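You operate a simulated robot arm through the tools that you are given. There is no shell and no other tool. Be economical: measure what you need, move in short steps, check, and stop when the job is done.

The job below is to be done with a simulated robot arm. You get a single attempt, and the scene is never put back.

TASK
Crank the carriage with the orange strip to the SERVICE mark and lock the ring.
Fine: red knob to OFF first, then pull the plunger out; turn the crank knob; push the plunger back in at the mark.
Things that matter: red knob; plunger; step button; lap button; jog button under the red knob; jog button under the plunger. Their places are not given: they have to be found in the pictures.

Only the result counts: the job must be done as asked and must still hold three seconds after the hand-in. Knocking over, shifting, dropping, spilling or breaking anything else fails it.

THE ROBOT
A 6-joint arm with a two-finger parallel gripper, fixed in place. Base frame: the origin is at the foot of the arm, x ahead of it, y to its left, z up. Lengths are in cm, angles in rad, forces in N, time in s.
With the tool pointing down near the work surface it reaches from about 32 to 70 cm from the base axis. Its first joint turns from -2.897 to 2.897 rad. Payload 4.1 kg.
Tool frame: the origin (TCP) lies between the finger pads and is the grasp point; the fingertips stand 2.3 cm ahead of it; z points along the fingers, y is the line along which they close. The gripper opens to 9.4 cm. The fingers are 3.8 cm wide and 1 cm thick; the gripper's body (5.4 by 9.6 cm) begins 3.9 cm behind the TCP.
Orientation is that of the tool frame in the base frame, as a unit quaternion [x, y, z, w]. With the fingers straight down and closing along the base's y, the tool's x points along the base's -x, its y along +y and its z along -z.

THE INTERFACE
- The arm moves only by the tool move_arm. Its argument "plan" is a list of rows, each a list of 7 numbers: the finger opening in cm, from 0 to 9.4, then the shift along the tool's x, y, z in cm, then the turn, a rotation vector about the tool's x, y, z in rad. In form: [[gripper, dx, dy, dz, rx, ry, rz], ...]. A call has 1 to 8 rows; each row shifts and turns the commanded pose from where the row before left it, along the tool's axes as they then stand. A row lasts 0.2 s, in which the tool goes at most 5 cm and 0.15 rad; a call with a longer step from one row to the next is refused whole, and so is a gripper value outside its range. A pose out of reach is approached as far as the arm can. The call stops where the force on the tool passes 90 N (or 10 N more than at its start, if that is more) or the arm is blocked; 0.2 s more then pass. Each finger travels about 4.5 cm/s and halts on what it meets, pressing with about 24 N; the grip force reading is that of the motor and also rises with nothing between the fingers. The clock runs only during rows and for 0.2 s after the last one: add rows that do not move to give the fingers time. The reply holds the time, the measured pose of the TCP, the force on the tool along the base axes, the opening and the grip force, in the units named above and with some noise.
- Cameras (640 x 400 px; columns grow to the right, rows downward): "scene" is fixed at [5.01, 50.01, 134.87]; the picture's right is [-0.87, -0.49, 0.00], its down [-0.27, 0.48, -0.84] and it looks along [0.41, -0.73, -0.55] (base axes); focal length 368 px, centre (320, 200). "wrist" rides on the gripper at [8.6, 1.6, -7.5] in the tool frame; the picture's right is [-0.18, 0.98, 0.00], its down [-0.58, -0.11, -0.81] and it looks along [-0.79, -0.15, 0.59] (tool axes); focal length 243 px, centre (320, 200).
- grab_frame(camera): a new picture of that camera. It takes no simulated time.
- slide_trunk(by): slides the trunk up (or, below 0, down) by that many cm; the arm rides with it, the base frame stays. It gives what a move gives, with no picture.
- point_at(camera, pixels): for up to 12 pixels [column, row] of the newest picture of that camera ("zoom" is the newest enlarged one), the place [x, y, z] in the base frame of the surface seen there, good to about 0.3 cm. It takes no simulated time.
- inspect(camera, box): a new picture of the part [left, top, right, bottom] of that camera's present view, enlarged. It takes no simulated time.
- close_job(): hands the job in; it is judged then, once.

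Keep the steps short. Do not move on a guess: measure, check each grasp and each placing, and mend mistakes. In all there are 80 turns and 46 pictures (those below and enlarged ones count). Leave the gripper open and the arm clear of the work at the hand-in unless told otherwise, and finish with a single line.

The tools are called after ">>>" by a JSON object that holds its "op" and its "data". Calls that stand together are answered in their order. move_arm: Moves the arm, as the interface text tells. Its arguments: {"type":"object","properties":{"plan":{"type":"array","items":{"type":"array","items":{"type":"number"}}}},"required":["plan"]} The other tools are called the same way: slide_trunk (by) slides the trunk up or down; grab_frame (camera) takes a picture; point_at (camera, pixels) gives the place of the surface under pixels of a picture; inspect (camera, box) takes an enlarged picture of a part of a camera's view; close_job () hands the job in.

At the start:

```text
t: 0.0
tool_pos: [39.33, -24.53, 90.68]
tool_rot: [0.001, 1.0, 0.0, 0.0]
contact_force: [0.0, -0.8, 0.6]
finger_gap: 9.43
gripper_force: 0.2
trunk travel left (down, up): [-37.5, 21.5]
```

scene: 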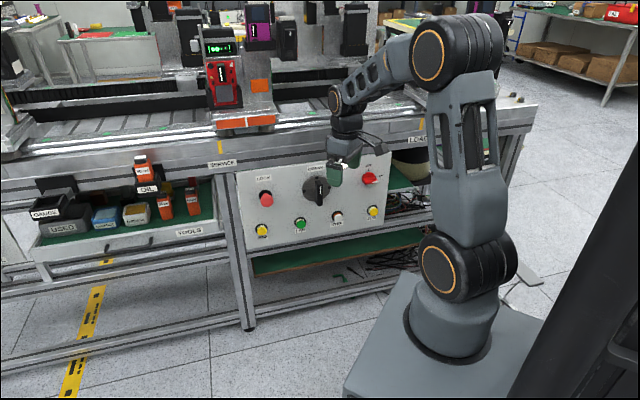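
wrist: 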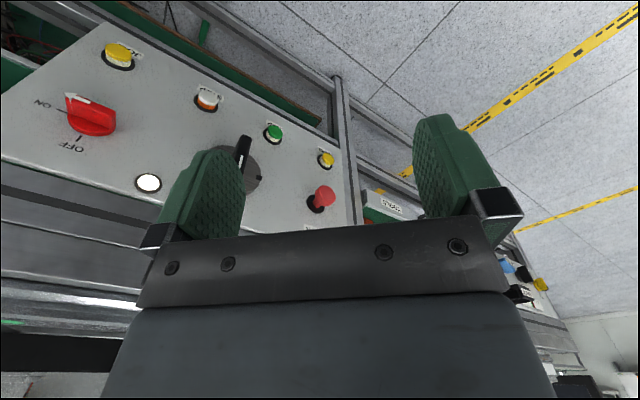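

I see a panel with a red knob, a crank knob, a plunger and buttons. I'll enlarge the panel and the rail area to read the labels.

>>> {"op": "inspect", "data": {"camera": "scene", "box": [220, 140, 420, 265]}}

>>> {"op": "inspect", "data": {"camera": "scene", "box": [180, 20, 440, 182]}}

>>> {"op": "inspect", "data": {"camera": "wrist", "box": [0, 20, 360, 245]}}

```text
3.20 times, centred on (320, 202) of scene
```

zoom: 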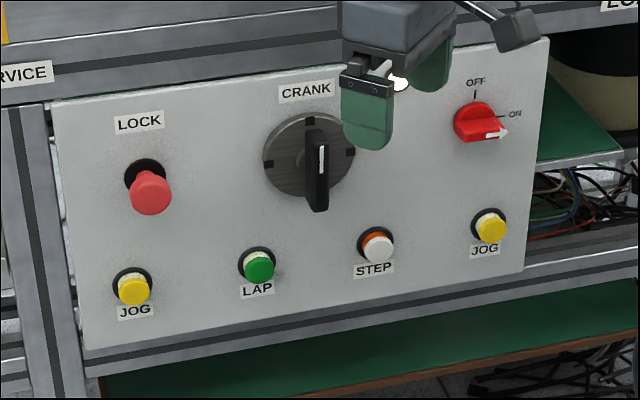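

```text
2.46 times, centred on (310, 101) of scene
```

zoom: 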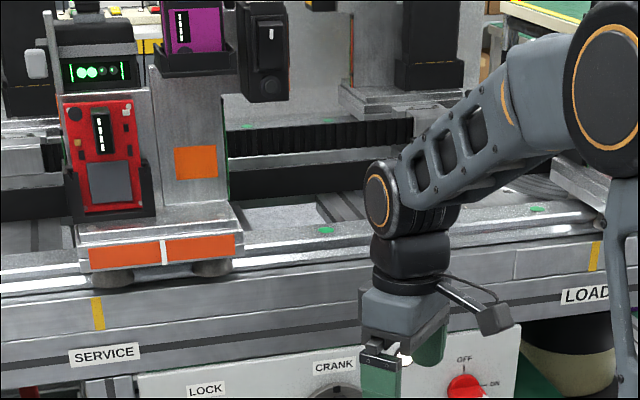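

```text
1.78 times, centred on (180, 132) of wrist
```

zoom: 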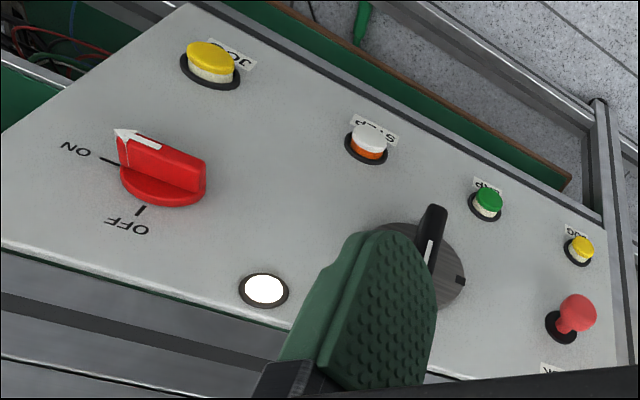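

Next I'll measure the controls and the panel plane in the zoomed wrist picture, plus the marks and controls in the scene picture.

>>> {"op": "point_at", "data": {"camera": "zoom", "pixels": [[160, 165], [160, 200], [130, 135], [200, 180], [209, 55], [370, 138], [488, 197], [582, 246], [577, 312], [433, 225], [300, 120], [60, 220]]}}

>>> {"op": "point_at", "data": {"camera": "scene", "pixels": [[267, 200], [320, 200], [319.5, 189], [309, 180], [251, 171], [382, 217], [251, 242], [285, 200], [250, 121], [223, 147], [423, 124], [368, 177]]}}

```text
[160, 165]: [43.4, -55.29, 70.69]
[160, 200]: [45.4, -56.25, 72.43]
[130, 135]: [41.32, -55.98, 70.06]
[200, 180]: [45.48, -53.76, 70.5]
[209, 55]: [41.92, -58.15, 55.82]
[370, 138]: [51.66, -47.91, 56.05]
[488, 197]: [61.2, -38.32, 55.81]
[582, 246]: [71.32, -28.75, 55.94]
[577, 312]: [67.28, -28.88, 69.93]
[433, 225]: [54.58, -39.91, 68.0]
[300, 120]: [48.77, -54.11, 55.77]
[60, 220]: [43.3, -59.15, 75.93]
```

```text
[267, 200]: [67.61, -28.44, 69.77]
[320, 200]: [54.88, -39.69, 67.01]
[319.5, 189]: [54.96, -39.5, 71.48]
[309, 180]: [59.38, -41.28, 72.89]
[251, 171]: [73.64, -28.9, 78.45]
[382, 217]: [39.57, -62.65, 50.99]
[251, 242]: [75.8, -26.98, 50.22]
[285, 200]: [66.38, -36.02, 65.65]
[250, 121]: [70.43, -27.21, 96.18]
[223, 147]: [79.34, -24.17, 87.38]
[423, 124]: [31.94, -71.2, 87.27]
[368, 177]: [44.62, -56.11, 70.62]
```

The panel is a vertical plane at x−y≈102.5, so its normal is (−.707, .707, 0). The knobs sit at z≈70. I'll yaw the tool 45° to face the panel and lower it a little.

>>> {"op": "move_arm", "data": {"plan": [[7, 0, 0, 1, 0, 0, 0.1309], [7, 0, 0, 1, 0, 0, 0.1309], [7, 0, 0, 1, 0, 0, 0.1309], [7, 0, 0, 1, 0, 0, 0.1309], [7, 0, 0, 1, 0, 0, 0.1309], [7, 0, 0, 1, 0, 0, 0.1309], [7, 0, 0, 0, 0, -0.14, 0], [7, 0, 0, 0, 0, -0.14, 0]]}}

```text
t: 1.8
tool_pos: [39.25, -24.53, 84.71]
tool_rot: [0.38, 0.914, -0.055, 0.129]
contact_force: [0.3, 0.6, -0.4]
finger_gap: 7.03
gripper_force: 0.1
trunk travel left (down, up): [-37.5, 21.5]
```

Now I pitch the tool up toward the panel, while shifting sideways toward the red knob and forward.

>>> {"op": "move_arm", "data": {"plan": [[7, 0, -2, 1.2, 0, -0.1434, 0], [7, 0, -2, 1.2, 0, -0.1434, 0], [7, 0, -2, 1.2, 0, -0.1434, 0], [7, 0, -2, 1.2, 0, -0.1434, 0], [7, 0, -2, 1.2, 0, -0.1434, 0], [7, 0, -2, 1.2, 0, -0.1434, 0], [7, 0, -2, 1.2, 0, -0.1434, 0], [7, 0, -2, 1.2, 0, -0.1434, 0]]}}

```text
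t: 3.6
tool_pos: [39.17, -29.33, 80.02]
tool_rot: [0.317, 0.762, -0.268, 0.497]
contact_force: [0.2, 0.3, 0.4]
finger_gap: 6.99
gripper_force: 0.0
out of reach, approached as far as the arm can: row 2, 3, 4, 6, 7, 8
trunk travel left (down, up): [-37.5, 21.5]
```

The arm ran short of reach. I'll look at the arm's shape to see why.

>>> {"op": "grab_frame", "data": {"camera": "scene"}}

```text
40 pictures are left
```

scene: 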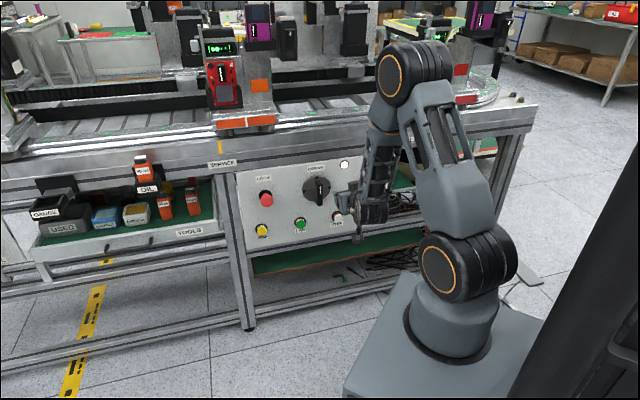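

I'll measure the shoulder, elbow and wrist heights.

>>> {"op": "point_at", "data": {"camera": "scene", "pixels": [[440, 270], [395, 78], [355, 200], [418, 330], [372, 205], [362, 235]]}}

```text
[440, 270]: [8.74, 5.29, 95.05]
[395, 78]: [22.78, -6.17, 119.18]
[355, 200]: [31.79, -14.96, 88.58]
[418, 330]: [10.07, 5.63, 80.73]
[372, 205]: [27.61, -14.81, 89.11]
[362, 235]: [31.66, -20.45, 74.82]
```

The shoulder is at z≈95, too high to work horizontally at z≈70. The tool is still 24 cm from the panel, so I'll slide the trunk down.

>>> {"op": "slide_trunk", "data": {"by": -18}}

```text
t: 5.6
tool_pos: [39.12, -29.29, 62.03]
tool_rot: [0.317, 0.762, -0.269, 0.496]
contact_force: [0.4, -0.2, 0.2]
finger_gap: 7.0
gripper_force: 0.1
trunk travel left (down, up): [-19.5, 39.5]
```

Now I raise the tool to z≈70 and finish leveling it and squaring it to the panel.

>>> {"op": "move_arm", "data": {"plan": [[7, -2.0, -0.2, -0.8, 0, 0, 0], [7, -2.0, -0.2, -0.8, 0, 0, 0], [7, -2.0, -0.2, -0.8, 0, 0, 0], [7, -2.0, -0.2, -0.8, 0, 0, 0], [7, 0, 0, 0, -0.021, -0.094, 0.02], [7, 0, 0, 0, -0.021, -0.094, 0.02], [7, 0, 0, 0, -0.021, -0.094, 0.02], [7, 0, 0, 0, -0.021, -0.094, 0.02]]}}

```text
t: 7.4
tool_pos: [42.78, -26.78, 74.07]
tool_rot: [0.26, 0.66, -0.285, 0.645]
contact_force: [-1.4, -0.5, 0.7]
finger_gap: 7.0
gripper_force: 0.1
out of reach, approached as far as the arm can: row 6, 7, 8
trunk travel left (down, up): [-19.5, 39.5]
```

The tool is now level and square to the panel. I'll move sideways to the red knob and forward.

>>> {"op": "move_arm", "data": {"plan": [[7, 0, 0, 2, 0, 0, 0], [7, 0, 0, 2, 0, 0, 0], [7, 0, -2, 1, 0, 0, 0], [7, 0, -2, 1, 0, 0, 0], [7, 0, -2, 0, 0, 0, 0], [7, 0, -2, 0, 0, 0, 0]]}}

```text
t: 8.8
tool_pos: [46.98, -30.12, 76.48]
tool_rot: [0.274, 0.652, -0.274, 0.651]
contact_force: [0.3, 0.0, 0.3]
finger_gap: 6.99
gripper_force: 0.1
out of reach, approached as far as the arm can: row 1, 2, 3, 4, 5, 6
trunk travel left (down, up): [-19.5, 39.5]
```

>>> {"op": "grab_frame", "data": {"camera": "scene"}}

>>> {"op": "grab_frame", "data": {"camera": "wrist"}}

```text
39 pictures are left
```

scene: 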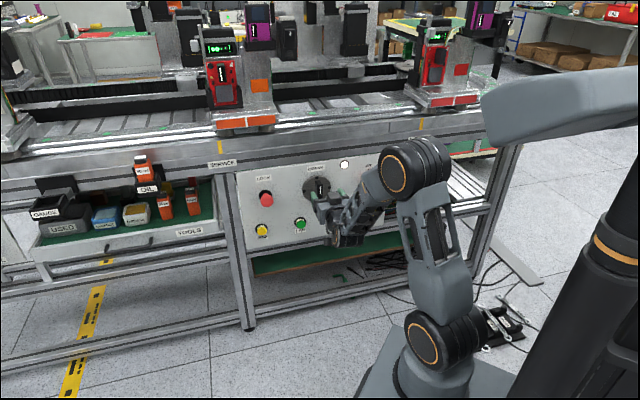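

```text
38 pictures are left
```

wrist: 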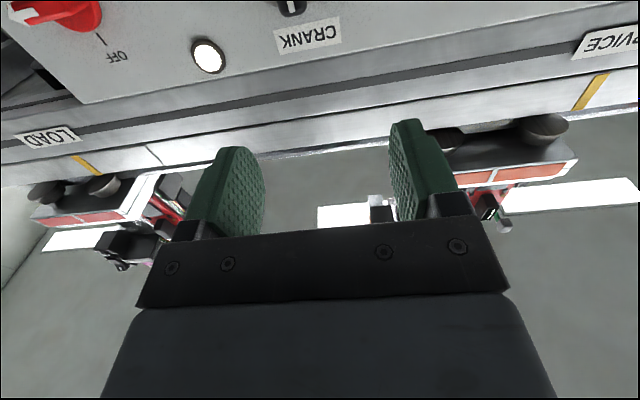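

The forearm still slopes steeply down into a bent wrist. I'll lower the trunk more so the arm works nearly level.

>>> {"op": "slide_trunk", "data": {"by": -14}}

```text
t: 10.5
tool_pos: [46.99, -30.03, 62.41]
tool_rot: [0.274, 0.653, -0.274, 0.651]
contact_force: [-0.2, 0.0, 0.6]
finger_gap: 6.99
gripper_force: 0.1
trunk travel left (down, up): [-5.5, 53.5]
```

I raise the tool to about z=70 and check that it follows.

>>> {"op": "move_arm", "data": {"plan": [[7, -2, 0, 0, 0, 0, 0], [7, -2, 0, 0, 0, 0, 0], [7, -2, 0, 0, 0, 0, 0], [7, -2, 0, 0, 0, 0, 0], [7, 0, 0, 0, 0, 0, 0]]}}

```text
t: 11.7
tool_pos: [46.96, -30.05, 70.44]
tool_rot: [0.275, 0.652, -0.274, 0.651]
contact_force: [-0.5, -0.5, 0.3]
finger_gap: 6.98
gripper_force: 0.0
trunk travel left (down, up): [-5.5, 53.5]
```

It follows now. I'll move sideways toward the red knob, by −20 cm along tool y.

>>> {"op": "move_arm", "data": {"plan": [[7, 0, -2.5, 0, 0, 0, 0], [7, 0, -2.5, 0, 0, 0, 0], [7, 0, -2.5, 0, 0, 0, 0], [7, 0, -2.5, 0, 0, 0, 0], [7, 0, -2.5, 0, 0, 0, 0], [7, 0, -2.5, 0, 0, 0, 0], [7, 0, -2.5, 0, 0, 0, 0], [7, 0, -2.5, 0, 0, 0, 0]]}}

```text
t: 13.5
tool_pos: [44.6, -30.91, 72.18]
tool_rot: [0.277, 0.652, -0.277, 0.65]
contact_force: [0.2, 0.6, -0.4]
finger_gap: 7.02
gripper_force: 0.0
out of reach, approached as far as the arm can: row 1, 2, 3, 4, 5, 6, 7, 8
trunk travel left (down, up): [-5.5, 53.5]
```

The sideways move stalls where the wrist would pass its roll limit: the tool is bent up relative to the forearm. The red knob needs the other wrist branch. I'll pitch the tool down again, shift right, and pitch up turned slightly to the left.

>>> {"op": "move_arm", "data": {"plan": [[7, 0, 0, 0, 0, 0.15, 0], [7, 0, 0, 0, 0, 0.15, 0], [7, 0, 0, 0, 0, 0.15, 0], [7, 0, 0, 0, 0, 0.15, 0], [7, 0, 0, 0, 0, 0.15, 0], [7, 0, 0, 0, 0, 0.15, 0], [7, 0, 0, 0, 0, 0.15, 0], [7, 0, 0, 0, 0, 0.15, 0]]}}

>>> {"op": "move_arm", "data": {"plan": [[7, 0, -3, 0, 0, 0, 0], [7, 0, -3, 0, 0, 0, 0], [7, 0, -3, 0, 0, 0, 0], [7, 0, -3, 0, 0, 0, 0], [7, 0, -3, 0, 0, 0, 0], [7, 0, -3, 0, 0, 0, 0], [7, 0, -3, 0, 0, 0, 0], [7, 0, -3, 0, 0, 0, 0]]}}

```text
t: 15.3
tool_pos: [44.41, -31.13, 72.13]
tool_rot: [0.386, 0.897, -0.09, 0.195]
contact_force: [0.3, -0.5, -0.5]
finger_gap: 6.98
gripper_force: 0.1
out of reach, approached as far as the arm can: row 4
trunk travel left (down, up): [-5.5, 53.5]
```

```text
t: 17.1
tool_pos: [26.92, -47.58, 72.16]
tool_rot: [0.385, 0.898, -0.09, 0.196]
contact_force: [-0.7, -0.4, 0.2]
finger_gap: 7.02
gripper_force: 0.1
trunk travel left (down, up): [-5.5, 53.5]
```

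>>> {"op": "move_arm", "data": {"plan": [[7, 0, 0, 0, -0.0545, 0, -0.118], [7, 0, 0, 0, -0.0545, 0, -0.118], [7, 0, 0, 0, 0, -0.1427, 0], [7, 0, 0, 0, 0, -0.1427, 0], [7, 0, 0, 0, 0, -0.1427, 0], [7, 0, 0, 0, 0, -0.1427, 0], [7, 0, 0, 0, 0, -0.1427, 0], [7, 0, 0, 0, 0, -0.1427, 0]]}}

>>> {"op": "slide_trunk", "data": {"by": -4.5}}

>>> {"op": "move_arm", "data": {"plan": [[7, 0, 0, 0, 0, -0.1427, 0], [7, 0, 0, 0, 0, -0.1427, 0], [7, 0, 0, 0, 0, 0, 0]]}}

```text
t: 18.9
tool_pos: [26.85, -47.51, 72.34]
tool_rot: [0.215, 0.771, -0.168, 0.576]
contact_force: [-0.7, 0.5, -0.2]
finger_gap: 6.98
gripper_force: 0.1
trunk travel left (down, up): [-5.5, 53.5]
```

```text
t: 19.8
tool_pos: [26.91, -47.67, 67.64]
tool_rot: [0.215, 0.771, -0.167, 0.576]
contact_force: [0.8, -1.0, 0.6]
finger_gap: 7.0
gripper_force: 0.1
trunk travel left (down, up): [-1.0, 58.0]
```

```text
t: 20.6
tool_pos: [26.79, -47.52, 67.75]
tool_rot: [0.19, 0.68, -0.198, 0.68]
contact_force: [0.8, 0.5, 1.4]
finger_gap: 7.0
gripper_force: 0.0
trunk travel left (down, up): [-1.0, 58.0]
```

The other branch works. Now I roll +90° so the fingers close vertically on the horizontal knob bar.

>>> {"op": "move_arm", "data": {"plan": [[7, 0, 0, 0, 0, 0, 0.145], [7, 0, 0, 0, 0, 0, 0.145], [7, 0, 0, 0, 0, 0, 0.145], [7, 0, 0, 0, 0, 0, 0.145], [7, 0, 0, 0, 0, 0, 0.145], [7, 0, 0, 0, 0, 0, 0.145], [7, 0, 0, 0, 0, 0, 0.145], [7, 0, 0, 0, 0, 0, 0.145]]}}

>>> {"op": "move_arm", "data": {"plan": [[7, 0, 0, 0, 0, 0, 0.137], [7, 0, 0, 0, 0, 0, 0.137], [7, 0, 0, 0, 0, 0, 0.137], [7, 0, 0, 0, 0, 0, 0]]}}

>>> {"op": "grab_frame", "data": {"camera": "scene"}}

>>> {"op": "grab_frame", "data": {"camera": "wrist"}}

```text
t: 22.4
tool_pos: [26.83, -47.51, 67.79]
tool_rot: [0.534, 0.463, 0.208, 0.676]
contact_force: [-0.2, -0.2, 0.4]
finger_gap: 6.98
gripper_force: 0.0
trunk travel left (down, up): [-1.0, 58.0]
```

```text
t: 23.4
tool_pos: [26.95, -47.6, 67.69]
tool_rot: [0.617, 0.347, 0.342, 0.619]
contact_force: [-0.6, 0.8, 0.9]
finger_gap: 6.98
gripper_force: 0.0
trunk travel left (down, up): [-1.0, 58.0]
```

```text
37 pictures are left
```

scene: 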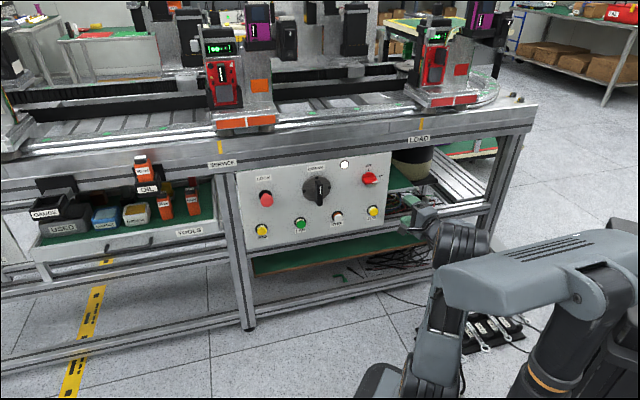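

```text
36 pictures are left
```

wrist: 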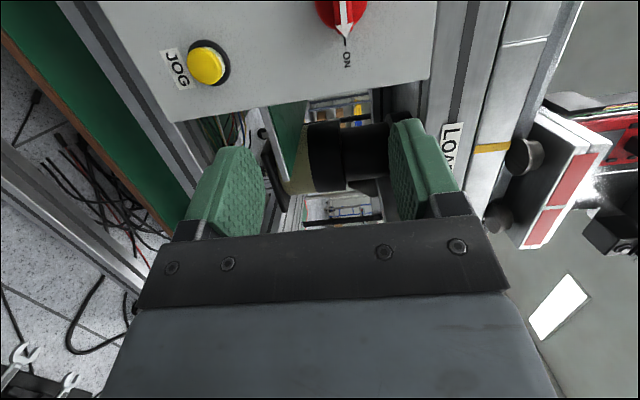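

Everything is in view. I'll enlarge the red knob in the scene and measure its pivot, bar and stem.

>>> {"op": "inspect", "data": {"camera": "scene", "box": [330, 150, 410, 200]}}

>>> {"op": "inspect", "data": {"camera": "scene", "box": [248, 150, 344, 210]}}

```text
8.00 times, centred on (370, 175) of scene
```

zoom: 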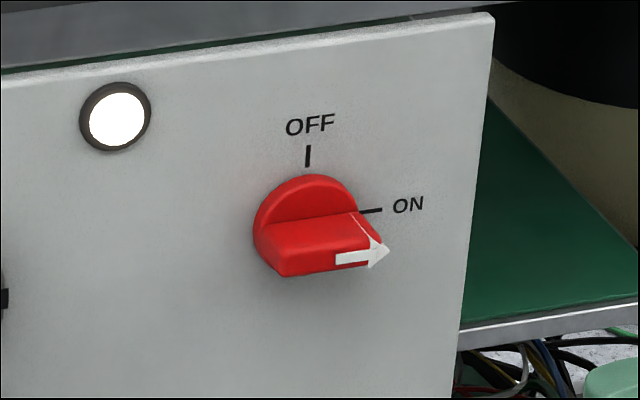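

```text
6.67 times, centred on (296, 180) of scene
```

zoom: 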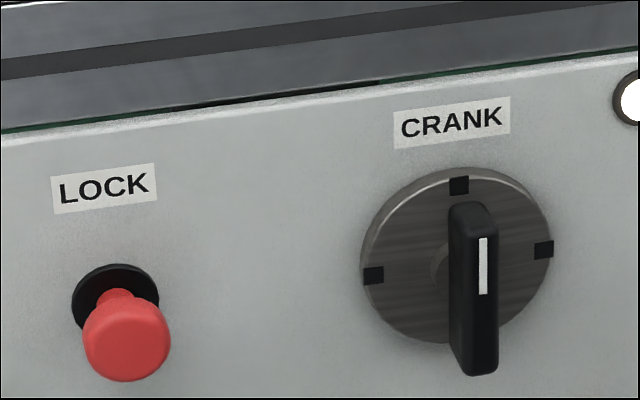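

>>> {"op": "point_at", "data": {"camera": "zoom", "pixels": [[484, 265], [470, 207], [482, 362], [452, 300], [372, 275], [458, 186], [544, 250], [125, 345], [90, 330], [165, 330], [118, 295], [80, 300]]}}

>>> {"op": "point_at", "data": {"camera": "scene", "pixels": [[368.4, 169.6], [376.4, 176.3], [370, 181.5], [366, 183], [377, 181], [369, 174.5], [362.5, 179], [375, 175.5]]}}

```text
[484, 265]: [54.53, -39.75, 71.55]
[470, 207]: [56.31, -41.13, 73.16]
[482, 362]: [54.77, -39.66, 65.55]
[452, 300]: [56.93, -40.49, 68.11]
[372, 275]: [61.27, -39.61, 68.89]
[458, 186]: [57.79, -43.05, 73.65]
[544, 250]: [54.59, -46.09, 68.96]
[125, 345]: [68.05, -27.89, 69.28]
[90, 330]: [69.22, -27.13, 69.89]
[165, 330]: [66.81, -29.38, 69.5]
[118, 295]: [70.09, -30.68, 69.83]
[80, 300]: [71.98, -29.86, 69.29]
```

```text
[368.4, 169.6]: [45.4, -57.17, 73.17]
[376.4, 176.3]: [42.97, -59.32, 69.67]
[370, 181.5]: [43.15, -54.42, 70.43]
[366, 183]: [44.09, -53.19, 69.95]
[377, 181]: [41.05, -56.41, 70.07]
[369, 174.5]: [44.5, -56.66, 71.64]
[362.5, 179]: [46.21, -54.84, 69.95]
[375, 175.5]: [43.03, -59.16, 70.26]
```

The red knob pivot is at s≈−8.3, z≈69.9, with the bar sticking out 3.6 cm. I'll move 12 cm in front of it, then try to yaw square to the panel.

>>> {"op": "move_arm", "data": {"plan": [[7, 1.09, 0.56, 2.25, 0, 0, 0], [7, 1.09, 0.56, 2.25, 0, 0, 0], [7, 1.09, 0.56, 2.25, 0, 0, 0], [7, 1.09, 0.56, 2.25, 0, 0, 0], [7, 0, 0, 0, 0, 0, 0]]}}

>>> {"op": "move_arm", "data": {"plan": [[7, 0, 0, 0, 0, -0.08, 0], [7, 0, 0, 0, 0, -0.08, 0], [7, 0, 0, 0, 0, 0, 0]]}}

```text
t: 24.6
tool_pos: [36.94, -48.61, 70.01]
tool_rot: [0.615, 0.346, 0.342, 0.62]
contact_force: [-0.2, 0.6, -0.2]
finger_gap: 7.0
gripper_force: 0.1
trunk travel left (down, up): [-1.0, 58.0]
```

```text
t: 25.4
tool_pos: [36.81, -48.68, 70.0]
tool_rot: [0.641, 0.295, 0.291, 0.646]
contact_force: [-0.1, 0.7, -0.4]
finger_gap: 7.0
gripper_force: 0.1
trunk travel left (down, up): [-1.0, 58.0]
```

>>> {"op": "move_arm", "data": {"plan": [[5, 0, 0, 0, 0, -0.065, 0], [5, 0, 0, 1.5, 0, 0, 0], [5, 0, 0, 1.5, 0, 0, 0], [5, 0, 0, 0, 0, 0, 0]]}}

>>> {"op": "grab_frame", "data": {"camera": "wrist"}}

>>> {"op": "inspect", "data": {"camera": "scene", "box": [310, 140, 438, 220]}}

```text
t: 26.4
tool_pos: [38.85, -50.7, 70.01]
tool_rot: [0.649, 0.276, 0.271, 0.655]
contact_force: [-0.5, 0.0, 0.2]
finger_gap: 5.0
gripper_force: 0.0
trunk travel left (down, up): [-1.0, 58.0]
```

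```text
33 pictures are left
```

wrist: 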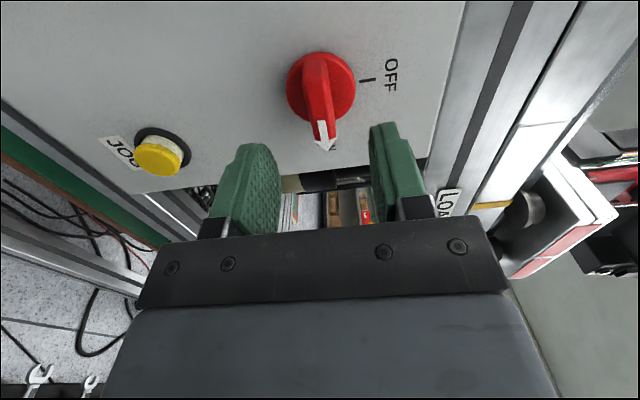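

```text
5.00 times, centred on (374, 180) of scene
```

zoom: 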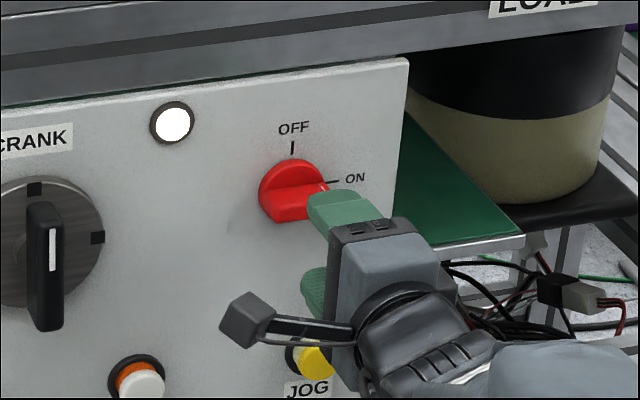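

The fingers straddle the bar line. I'll advance 5 cm and close on the bar.

>>> {"op": "move_arm", "data": {"plan": [[5, 0, 0, 1.7, 0, 0, 0], [5, 0, 0, 1.7, 0, 0, 0], [5, 0, 0, 1.6, 0, 0, 0], [5, 0, 0, 0, 0, 0, 0], [0, 0, 0, 0, 0, 0, 0], [0, 0, 0, 0, 0, 0, 0], [0, 0, 0, 0, 0, 0, 0], [0, 0, 0, 0, 0, 0, 0]]}}

```text
t: 28.1
tool_pos: [42.54, -54.05, 70.01]
tool_rot: [0.65, 0.275, 0.271, 0.655]
contact_force: [1.4, -2.5, 1.2]
finger_gap: 1.5
gripper_force: 45.1
trunk travel left (down, up): [-1.0, 58.0]
```

The bar is gripped at a 1.5 cm gap. Now I turn it counter-clockwise toward OFF.

>>> {"op": "move_arm", "data": {"plan": [[0, 0, 0, 0, 0, 0, -0.14], [0, 0, 0, 0, 0, 0, -0.14], [0, 0, 0, 0, 0, 0, -0.14], [0, 0, 0, 0, 0, 0, -0.14], [0, 0, 0, 0, 0, 0, -0.14], [0, 0, 0, 0, 0, 0, -0.14], [0, 0, 0, 0, 0, 0, -0.14], [0, 0, 0, 0, 0, 0, -0.14]]}}

>>> {"op": "move_arm", "data": {"plan": [[0, 0, 0, 0, 0, 0, -0.14], [0, 0, 0, 0, 0, 0, -0.14], [0, 0, 0, 0, 0, 0, -0.14], [0, 0, 0, 0, 0, 0, -0.05], [0, 0, 0, 0, 0, 0, 0]]}}

>>> {"op": "inspect", "data": {"camera": "scene", "box": [310, 140, 438, 220]}}

```text
t: 29.9
tool_pos: [42.44, -54.32, 69.73]
tool_rot: [0.406, 0.579, -0.119, 0.697]
contact_force: [-11.3, 8.5, -13.1]
finger_gap: 1.5
gripper_force: 44.9
trunk travel left (down, up): [-1.0, 58.0]
```

```text
t: 31.1
tool_pos: [42.41, -54.41, 69.77]
tool_rot: [0.263, 0.657, -0.278, 0.65]
contact_force: [-17.6, 0.3, -18.8]
finger_gap: 1.51
gripper_force: 45.0
trunk travel left (down, up): [-1.0, 58.0]
```

```text
5.00 times, centred on (374, 180) of scene
```

zoom: 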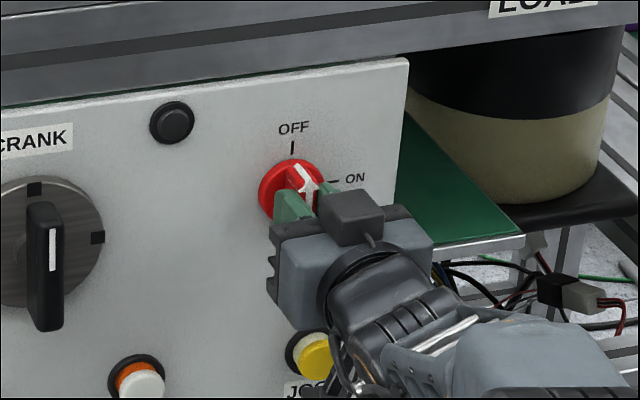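

The lamp went out and the bar points up to OFF. I release it and back straight out.

>>> {"op": "move_arm", "data": {"plan": [[5, 0, 0, 0, 0, 0, 0], [5, 0, 0, 0, 0, 0, 0], [5, 0, 0, 0, 0, 0, 0], [5, 0, 0, -2, 0, 0, 0], [5, 0, 0, -2, 0, 0, 0], [5, 0, 0, -2, 0, 0, 0], [5, 0, 0, -2, 0, 0, 0], [5, 0, 0, -2, 0, 0, 0]]}}

>>> {"op": "inspect", "data": {"camera": "scene", "box": [310, 140, 438, 220]}}

```text
t: 33.0
tool_pos: [35.46, -47.12, 69.95]
tool_rot: [0.259, 0.657, -0.277, 0.652]
contact_force: [-0.7, -0.4, -0.5]
finger_gap: 4.98
gripper_force: 0.0
trunk travel left (down, up): [-1.0, 58.0]
```

```text
5.00 times, centred on (374, 180) of scene
```

zoom: 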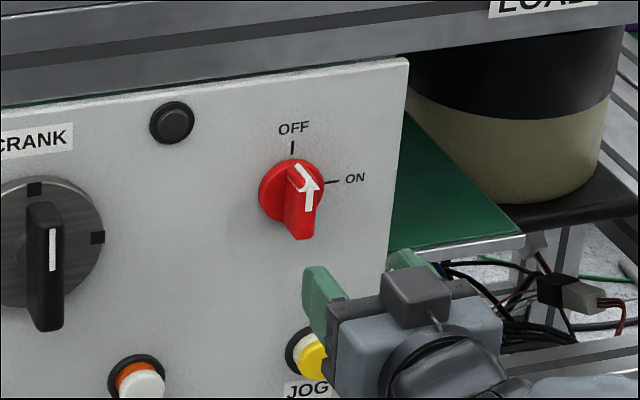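

The red knob is at OFF. For the plunger I go back to the other wrist branch: pitch down, travel left along the panel at about 14 cm standoff, and pitch up again.

>>> {"op": "move_arm", "data": {"plan": [[6, 0, 0, -0.5, 0, 0.15, 0], [6, 0, 0, 0, 0, 0.15, 0], [6, 0, 0, 0, 0, 0.15, 0], [6, 0, 0, 0, 0, 0.15, 0], [6, 0, 0, 0, 0, 0.15, 0], [6, 0, 0, 0, 0, 0.15, 0], [6, 0, 0, 0, 0, 0.15, 0], [6, 0, 0, 0, 0, 0.15, 0]]}}

>>> {"op": "move_arm", "data": {"plan": [[6, 0, 4, 0, 0, 0, 0], [6, 0, 4, 0, 0, 0, 0], [6, 0, 4, 0, 0, 0, 0], [6, 0, 4, 0, 0, 0, 0], [6, 0, 4, 0, 0, 0, 0], [6, 0, 4, 0, 0, 0, 0], [6, 0, 4, 0, 0, 0, 0], [6, 0, 4, 0, 0, 0, 0]]}}

```text
t: 34.8
tool_pos: [34.99, -46.84, 69.9]
tool_rot: [0.372, 0.91, -0.083, 0.167]
contact_force: [-0.5, 0.2, 1.6]
finger_gap: 6.02
gripper_force: 0.1
trunk travel left (down, up): [-1.0, 58.0]
```

```text
t: 36.5
tool_pos: [57.63, -24.05, 69.21]
tool_rot: [0.371, 0.91, -0.083, 0.167]
contact_force: [0.0, 0.4, 0.3]
finger_gap: 6.0
gripper_force: 0.0
trunk travel left (down, up): [-1.0, 58.0]
```

>>> {"op": "move_arm", "data": {"plan": [[6, 0, 0.55, 0, -0.0014, -0.149, 0.0035], [6, 0, 0.55, 0, -0.0014, -0.149, 0.0035], [6, 0, 0.55, 0, -0.0014, -0.149, 0.0035], [6, 0, 0.55, 0, -0.0014, -0.149, 0.0035], [6, 0, 0.55, 0, -0.0014, -0.149, 0.0035], [6, 0, 0.55, 0, -0.0014, -0.149, 0.0035], [6, 0, 0.55, 0, -0.0014, -0.149, 0.0035], [6, 0, 0.55, 0, -0.0014, -0.149, 0.0035]]}}

>>> {"op": "grab_frame", "data": {"camera": "wrist"}}

>>> {"op": "inspect", "data": {"camera": "scene", "box": [200, 90, 360, 190]}}

```text
t: 38.4
tool_pos: [60.66, -20.88, 68.91]
tool_rot: [0.271, 0.653, -0.27, 0.653]
contact_force: [0.3, 0.4, -0.4]
finger_gap: 5.99
gripper_force: 0.1
trunk travel left (down, up): [-1.0, 58.0]
```

```text
29 pictures are left
```

wrist: 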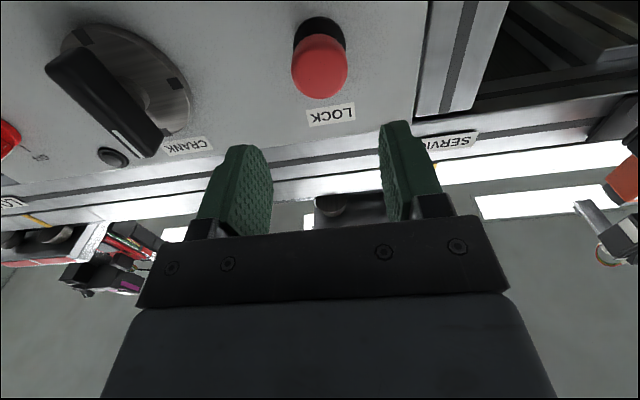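

```text
4.00 times, centred on (280, 140) of scene
```

zoom: 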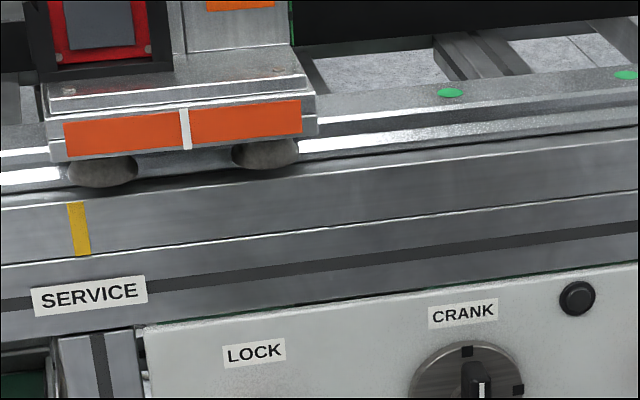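

>>> {"op": "point_at", "data": {"camera": "wrist", "pixels": [[320, 70], [294, 66], [346, 66], [320, 95], [322, 37], [100, 90], [55, 65], [150, 145], [145, 90]]}}

>>> {"op": "point_at", "data": {"camera": "zoom", "pixels": [[185, 128], [187, 145], [79, 230], [75, 210], [83, 250], [70, 140], [300, 115]]}}

```text
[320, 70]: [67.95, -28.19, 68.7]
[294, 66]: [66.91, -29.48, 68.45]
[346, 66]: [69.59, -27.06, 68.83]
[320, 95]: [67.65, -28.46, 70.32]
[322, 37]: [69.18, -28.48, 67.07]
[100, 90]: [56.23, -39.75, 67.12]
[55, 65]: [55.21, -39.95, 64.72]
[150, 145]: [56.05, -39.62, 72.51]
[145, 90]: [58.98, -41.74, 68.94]
```

```text
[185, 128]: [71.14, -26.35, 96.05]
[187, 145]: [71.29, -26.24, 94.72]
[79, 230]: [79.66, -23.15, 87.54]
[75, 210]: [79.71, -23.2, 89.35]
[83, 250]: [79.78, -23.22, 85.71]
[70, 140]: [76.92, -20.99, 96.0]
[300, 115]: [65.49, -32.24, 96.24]
```

The plunger head centre is at s≈28.2, z≈69.3. The carriage index is at s≈31.7 and the SERVICE mark at s≈39.9. I advance so the fingers straddle the plunger head, then close.

>>> {"op": "move_arm", "data": {"plan": [[6, -0.4, 0.13, 2.2, 0, 0, 0], [6, 0, 0, 2.2, 0, 0, 0], [6, 0, 0, 2.2, 0, 0, 0], [6, 0, 0, 2.2, 0, 0, 0], [6, 0, 0, 1.7, 0, 0, 0], [6, 0, 0, 0, 0, 0, 0], [6, 0, 0, 0, 0, 0, 0]]}}

>>> {"op": "inspect", "data": {"camera": "scene", "box": [210, 150, 338, 230]}}

```text
t: 40.0
tool_pos: [68.07, -28.27, 69.45]
tool_rot: [0.271, 0.655, -0.27, 0.652]
contact_force: [0.1, 0.1, 0.2]
finger_gap: 5.97
gripper_force: 0.0
trunk travel left (down, up): [-1.0, 58.0]
```

```text
5.00 times, centred on (274, 190) of scene
```

zoom: 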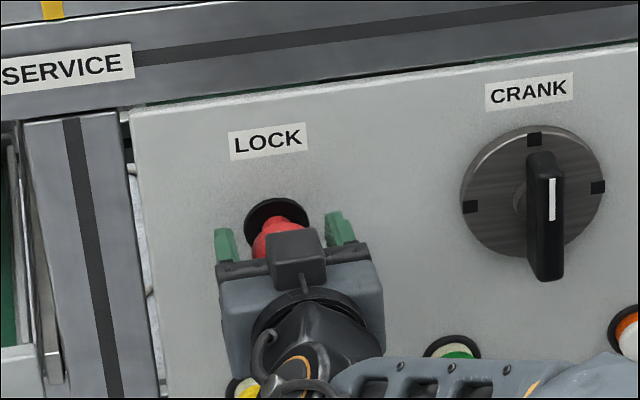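

>>> {"op": "move_arm", "data": {"plan": [[6, 0, 0, 0.5, 0, 0, 0], [0, 0, 0, 0, 0, 0, 0], [0, 0, 0, 0, 0, 0, 0], [0, 0, 0, 0, 0, 0, 0], [0, 0, 0, 0, 0, 0, 0]]}}

```text
t: 41.1
tool_pos: [68.44, -28.8, 69.36]
tool_rot: [0.272, 0.654, -0.271, 0.652]
contact_force: [-5.6, -3.4, 1.2]
finger_gap: 4.16
gripper_force: 44.7
trunk travel left (down, up): [-1.0, 58.0]
```

The head is gripped at a 4.16 cm gap. Now I pull it out gently.

>>> {"op": "move_arm", "data": {"plan": [[0, 0, 0, -0.5, 0, 0, 0], [0, 0, 0, -0.5, 0, 0, 0], [0, 0, 0, -0.5, 0, 0, 0], [0, 0, 0, -0.5, 0, 0, 0], [0, 0, 0, -0.5, 0, 0, 0]]}}

>>> {"op": "inspect", "data": {"camera": "scene", "box": [210, 150, 338, 230]}}

```text
t: 42.4
tool_pos: [66.65, -27.04, 69.46]
tool_rot: [0.271, 0.654, -0.27, 0.652]
contact_force: [-10.1, -10.3, -1.8]
finger_gap: 4.17
gripper_force: 45.0
trunk travel left (down, up): [-1.0, 58.0]
```

```text
5.00 times, centred on (274, 190) of scene
```

zoom: 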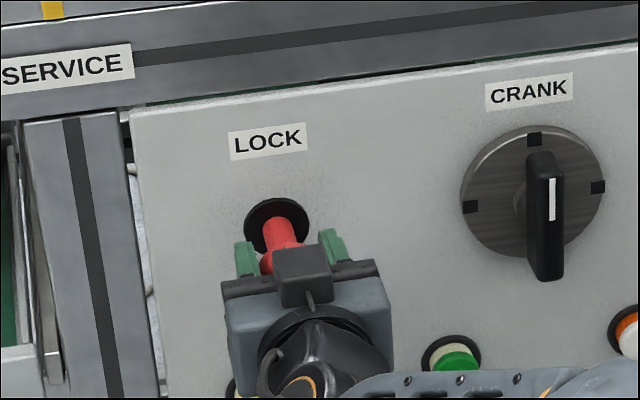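

It has come out 2.5 cm with little axial force. I pull a little further to find the stop.

>>> {"op": "move_arm", "data": {"plan": [[0, 0, -0.1, -0.4, 0, 0, 0], [0, 0, 0, -0.4, 0, 0, 0], [0, 0, 0, 0, 0, 0, 0]]}}

```text
t: 43.1
tool_pos: [66.3, -26.59, 69.25]
tool_rot: [0.272, 0.654, -0.27, 0.652]
contact_force: [24.0, -28.7, 5.0]
finger_gap: 4.2
gripper_force: 44.8
trunk travel left (down, up): [-1.0, 58.0]
```

A 37 N force says it is against its stop. I release it and back off to see whether it stays out.

>>> {"op": "move_arm", "data": {"plan": [[6.5, 0, 0, 0, 0, 0, 0], [6.5, 0, 0, 0, 0, 0, 0], [6.5, 0, 0, 0, 0, 0, 0], [6.5, 0, 0, 0, 0, 0, 0], [6.5, 0, 0, -2, 0, 0, 0], [6.5, 0, 0, -2, 0, 0, 0], [6.5, 0, 0, -2, 0, 0, 0], [6.5, 0, 0, -2, 0, 0, 0]]}}

>>> {"op": "inspect", "data": {"camera": "scene", "box": [200, 100, 360, 200]}}

>>> {"op": "grab_frame", "data": {"camera": "wrist"}}

```text
t: 45.0
tool_pos: [60.37, -20.67, 69.33]
tool_rot: [0.271, 0.655, -0.27, 0.652]
contact_force: [0.1, 0.0, -0.7]
finger_gap: 6.52
gripper_force: 0.1
trunk travel left (down, up): [-1.0, 58.0]
```

```text
4.00 times, centred on (280, 150) of scene
```

zoom: 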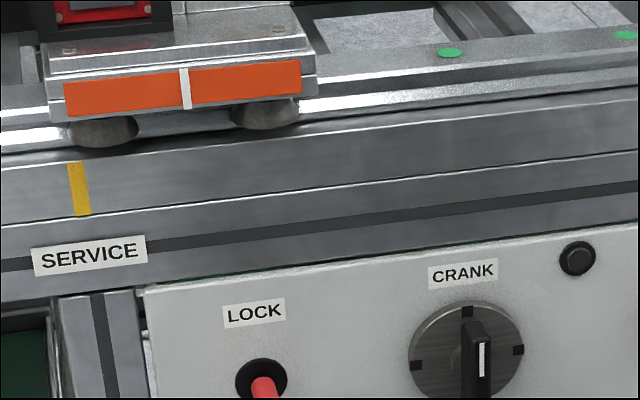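

```text
24 pictures are left
```

wrist: 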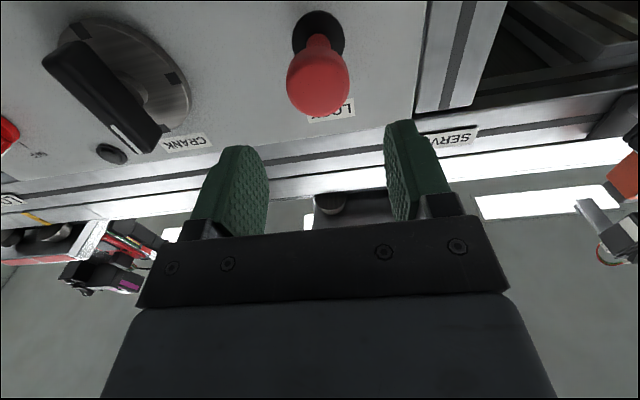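

The plunger stays out and the carriage hasn't moved. I move over to the crank, whose pivot is at s≈10.6, z≈69.2.

>>> {"op": "move_arm", "data": {"plan": [[5, 0, -3, 0, 0, 0, 0], [5, 0, -3, 0, 0, 0, 0], [5, 0, -3, 0, 0, 0, 0], [5, 0, -3, 0, 0, 0, 0], [5, 0, -3, 0, 0, 0, 0], [5, 0, -2.4, 0, 0, 0, 0], [5, 0, 0, 0, 0, 0, 0]]}}

>>> {"op": "grab_frame", "data": {"camera": "wrist"}}

```text
t: 46.5
tool_pos: [48.21, -32.99, 69.49]
tool_rot: [0.271, 0.654, -0.27, 0.653]
contact_force: [0.1, -1.1, 0.3]
finger_gap: 5.01
gripper_force: 0.0
trunk travel left (down, up): [-1.0, 58.0]
```

```text
23 pictures are left
```

wrist: 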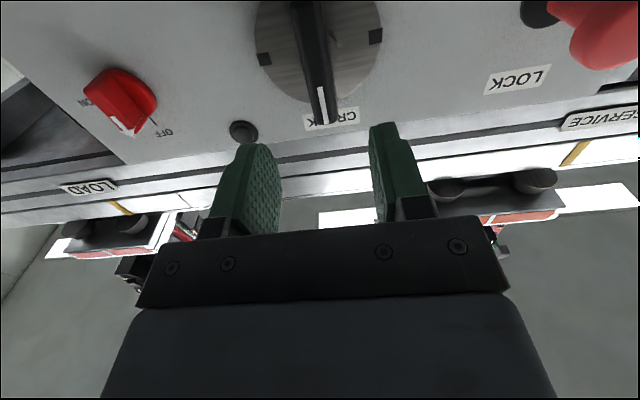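

>>> {"op": "point_at", "data": {"camera": "wrist", "pixels": [[320, 105], [317, 70], [312, 30], [265, 58], [376, 36]]}}

```text
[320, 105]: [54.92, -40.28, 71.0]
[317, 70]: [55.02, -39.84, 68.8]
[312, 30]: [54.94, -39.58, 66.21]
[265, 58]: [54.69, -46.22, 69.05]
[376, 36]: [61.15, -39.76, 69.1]
```

The bar is centred. I advance 10 cm to straddle it and close.

>>> {"op": "move_arm", "data": {"plan": [[5, 0.3, -0.15, 2.5, 0, 0, 0], [5, 0, 0, 2.5, 0, 0, 0], [5, 0, 0, 2.5, 0, 0, 0], [5, 0, 0, 2.5, 0, 0, 0], [0, 0, 0, 0, 0, 0, 0], [0, 0, 0, 0, 0, 0, 0], [0, 0, 0, 0, 0, 0, 0], [0, 0, 0, 0, 0, 0, 0]]}}

```text
t: 48.4
tool_pos: [55.18, -40.24, 69.09]
tool_rot: [0.277, 0.653, -0.273, 0.65]
contact_force: [-17.3, -22.6, -0.1]
finger_gap: 2.02
gripper_force: 44.9
out of reach, approached as far as the arm can: row 2
trunk travel left (down, up): [-1.0, 58.0]
```

Gripped at 2.0 cm. As a test I turn counter-clockwise about 0.5 rad and look at the carriage.

>>> {"op": "move_arm", "data": {"plan": [[0, 0, -0.15, 0, 0, 0, -0.1], [0, 0, 0, 0, 0, 0, -0.14], [0, 0, 0, 0, 0, 0, -0.14], [0, 0, 0, 0, 0, 0, -0.14], [0, 0, 0, 0, 0, 0, 0]]}}

>>> {"op": "inspect", "data": {"camera": "scene", "box": [200, 100, 360, 200]}}

```text
t: 49.5
tool_pos: [55.23, -40.18, 69.23]
tool_rot: [0.099, 0.703, -0.431, 0.557]
contact_force: [-34.8, -15.6, -8.7]
finger_gap: 2.03
gripper_force: 44.9
out of reach, approached as far as the arm can: row 1
trunk travel left (down, up): [-1.0, 58.0]
```

```text
4.00 times, centred on (280, 150) of scene
```

zoom: 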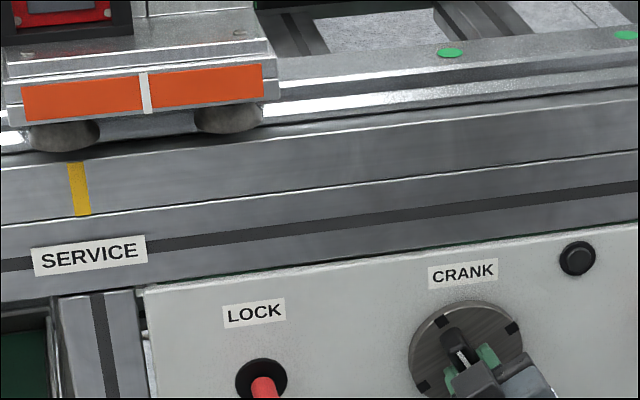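

Right direction: the index moved toward SERVICE. Now I measure it.

>>> {"op": "point_at", "data": {"camera": "zoom", "pixels": [[146, 90], [147, 104], [144, 80], [24, 105], [263, 82], [80, 180], [82, 195], [78, 170]]}}

```text
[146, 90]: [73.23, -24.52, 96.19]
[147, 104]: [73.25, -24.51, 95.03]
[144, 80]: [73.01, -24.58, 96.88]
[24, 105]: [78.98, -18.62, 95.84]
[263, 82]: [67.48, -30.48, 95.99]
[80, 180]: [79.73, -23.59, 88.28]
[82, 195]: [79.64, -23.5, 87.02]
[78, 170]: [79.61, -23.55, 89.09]
```

The rate is about 5.15 cm/rad and about 5.3 cm remains. I turn another 0.9 rad and check.

>>> {"op": "move_arm", "data": {"plan": [[0, 0, 0, 0, 0, 0, -0.13], [0, 0, 0, 0, 0, 0, -0.13], [0, 0, 0, 0, 0, 0, -0.13], [0, 0, 0, 0, 0, 0, -0.13], [0, 0, 0, 0, 0, 0, -0.13], [0, 0, 0, 0, 0, 0, -0.13], [0, 0, 0, 0, 0, 0, -0.12], [0, 0, 0, 0, 0, 0, 0]]}}

>>> {"op": "inspect", "data": {"camera": "scene", "box": [184, 100, 264, 150]}}

```text
t: 51.4
tool_pos: [55.28, -40.09, 68.98]
tool_rot: [-0.219, 0.676, -0.63, 0.314]
contact_force: [-30.4, -11.8, -20.8]
finger_gap: 2.01
gripper_force: 45.6
trunk travel left (down, up): [-1.0, 58.0]
```

```text
8.00 times, centred on (224, 125) of scene
```

zoom: 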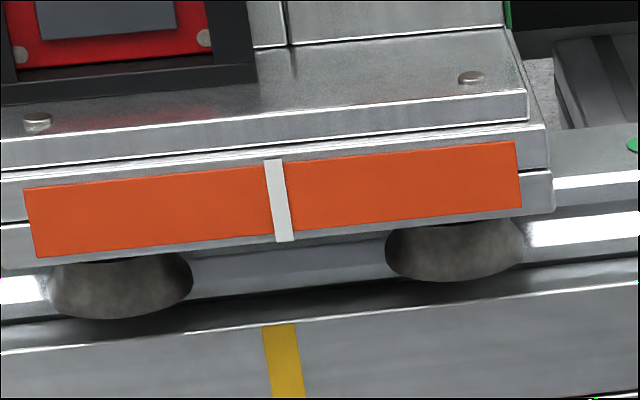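

>>> {"op": "point_at", "data": {"camera": "zoom", "pixels": [[278, 190], [280, 210], [282, 225], [276, 175], [30, 225], [517, 175], [282, 345], [284, 360], [286, 375], [280, 330], [287, 385], [283, 352]]}}

```text
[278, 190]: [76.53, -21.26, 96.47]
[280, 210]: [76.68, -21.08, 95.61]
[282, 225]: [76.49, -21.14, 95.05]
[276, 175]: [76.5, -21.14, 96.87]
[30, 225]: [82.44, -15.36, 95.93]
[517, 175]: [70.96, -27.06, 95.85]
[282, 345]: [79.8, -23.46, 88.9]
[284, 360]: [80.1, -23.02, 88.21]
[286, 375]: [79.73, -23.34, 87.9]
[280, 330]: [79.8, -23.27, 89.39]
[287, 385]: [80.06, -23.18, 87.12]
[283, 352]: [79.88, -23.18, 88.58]
```

The index is about 0.8 cm short of the mark, i.e. about 0.15 rad, which makes a full quarter turn of the crank. I turn that much and check again.

>>> {"op": "move_arm", "data": {"plan": [[0, 0, 0, 0, 0, 0, -0.075], [0, 0, 0, 0, 0, 0, -0.075], [0, 0, 0, 0, 0, 0, 0]]}}

>>> {"op": "inspect", "data": {"camera": "scene", "box": [184, 100, 264, 150]}}

>>> {"op": "point_at", "data": {"camera": "zoom", "pixels": [[236, 180], [238, 195], [240, 208], [241, 220], [242, 230], [282, 345], [284, 360], [286, 375], [280, 330], [287, 385], [283, 352], [285, 368]]}}

```text
t: 52.1
tool_pos: [55.38, -40.06, 68.95]
tool_rot: [-0.267, 0.658, -0.651, 0.267]
contact_force: [-30.0, -10.5, -23.4]
finger_gap: 1.98
gripper_force: 45.3
trunk travel left (down, up): [-1.0, 58.0]
```

```text
8.00 times, centred on (224, 125) of scene
```

zoom: 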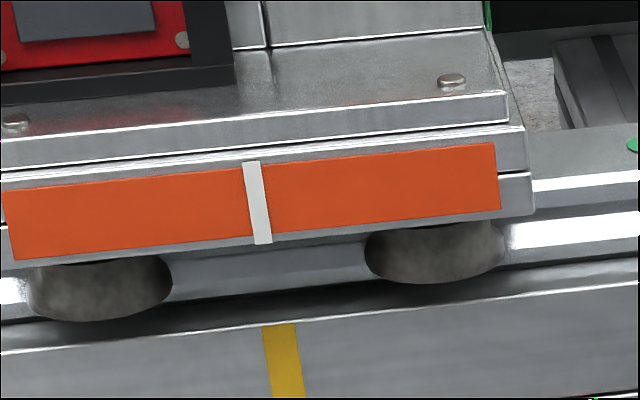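

```text
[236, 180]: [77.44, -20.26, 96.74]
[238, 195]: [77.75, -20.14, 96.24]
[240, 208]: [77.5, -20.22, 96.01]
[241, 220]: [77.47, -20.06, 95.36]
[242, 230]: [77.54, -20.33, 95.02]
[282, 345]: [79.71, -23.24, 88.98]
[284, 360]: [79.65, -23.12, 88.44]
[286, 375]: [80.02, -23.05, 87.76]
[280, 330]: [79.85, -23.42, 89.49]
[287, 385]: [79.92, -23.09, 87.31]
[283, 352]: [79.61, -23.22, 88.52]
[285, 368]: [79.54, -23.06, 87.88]
```

My pixels were left of the white line, which is at column ~256. I measure again on the white line and the strip ends.

>>> {"op": "point_at", "data": {"camera": "zoom", "pixels": [[253, 175], [255, 190], [257, 205], [259, 220], [261, 235], [256, 198], [258, 213], [8, 225], [9, 235], [497, 165], [498, 180], [499, 195]]}}

```text
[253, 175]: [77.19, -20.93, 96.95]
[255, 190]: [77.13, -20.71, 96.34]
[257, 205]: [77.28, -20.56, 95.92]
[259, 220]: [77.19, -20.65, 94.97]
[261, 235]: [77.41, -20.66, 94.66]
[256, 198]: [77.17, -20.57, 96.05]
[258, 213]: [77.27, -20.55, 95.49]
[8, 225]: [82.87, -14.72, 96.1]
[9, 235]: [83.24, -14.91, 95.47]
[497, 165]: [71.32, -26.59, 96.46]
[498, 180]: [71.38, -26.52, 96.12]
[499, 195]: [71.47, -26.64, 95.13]
```

The index (56.57) and mark (56.62) agree within 0.05 cm, at exactly a quarter turn. I release the crank and back out.

>>> {"op": "move_arm", "data": {"plan": [[5, 0, 0, 0, 0, 0, 0], [5, 0, 0, 0, 0, 0, 0], [5, 0, 0, 0, 0, 0, 0], [5, 0, 0, 0, 0, 0, 0], [5, 0, 0, -2.5, 0, 0, 0], [5, 0, 0, -2.5, 0, 0, 0], [5, 0, 0, -2.5, 0, 0, 0], [5, 0, 0, -2.5, 0, 0, 0]]}}

>>> {"op": "inspect", "data": {"camera": "scene", "box": [184, 100, 264, 150]}}

>>> {"op": "grab_frame", "data": {"camera": "wrist"}}

```text
t: 54.0
tool_pos: [48.27, -32.87, 69.15]
tool_rot: [-0.27, 0.655, -0.651, 0.271]
contact_force: [0.3, 0.8, -0.6]
finger_gap: 5.01
gripper_force: 0.0
trunk travel left (down, up): [-1.0, 58.0]
```

```text
8.00 times, centred on (224, 125) of scene
```

zoom: 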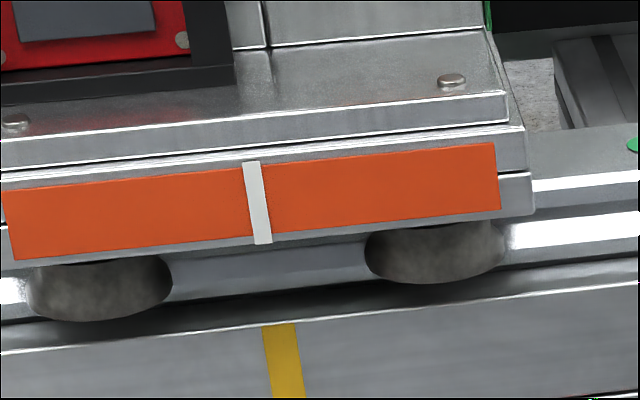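

```text
18 pictures are left
```

wrist: 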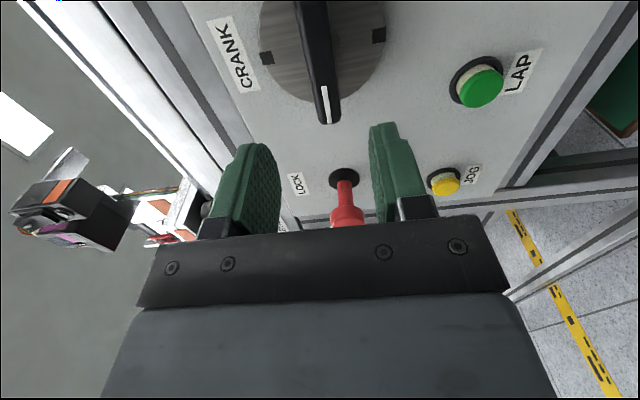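

The index hasn't moved. I close the fingers and move in front of the plunger, 17.3 cm along tool −x.

>>> {"op": "move_arm", "data": {"plan": [[0, -2.5, 0, 0, 0, 0, 0], [0, -2.5, 0, 0, 0, 0, 0], [0, -2.5, 0, 0, 0, 0, 0], [0, -2.5, 0, 0, 0, 0, 0], [0, -2.5, 0, 0, 0, 0, 0], [0, -2.5, 0, 0, 0, 0, 0], [0, -2.3, 0, 0, 0, 0, 0], [0, 0, -0.1, 0, 0, 0, 0]]}}

>>> {"op": "inspect", "data": {"camera": "scene", "box": [210, 150, 338, 230]}}

>>> {"op": "grab_frame", "data": {"camera": "wrist"}}

```text
t: 55.8
tool_pos: [60.58, -20.64, 69.3]
tool_rot: [-0.27, 0.654, -0.653, 0.27]
contact_force: [0.5, 0.7, -0.1]
finger_gap: 0.0
gripper_force: 24.3
trunk travel left (down, up): [-1.0, 58.0]
```

```text
5.00 times, centred on (274, 190) of scene
```

zoom: 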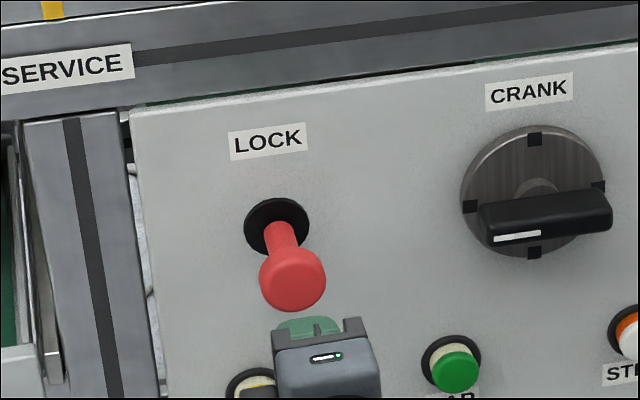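

```text
16 pictures are left
```

wrist: 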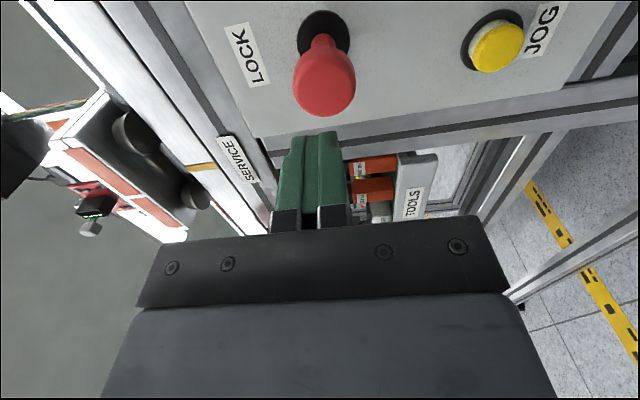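

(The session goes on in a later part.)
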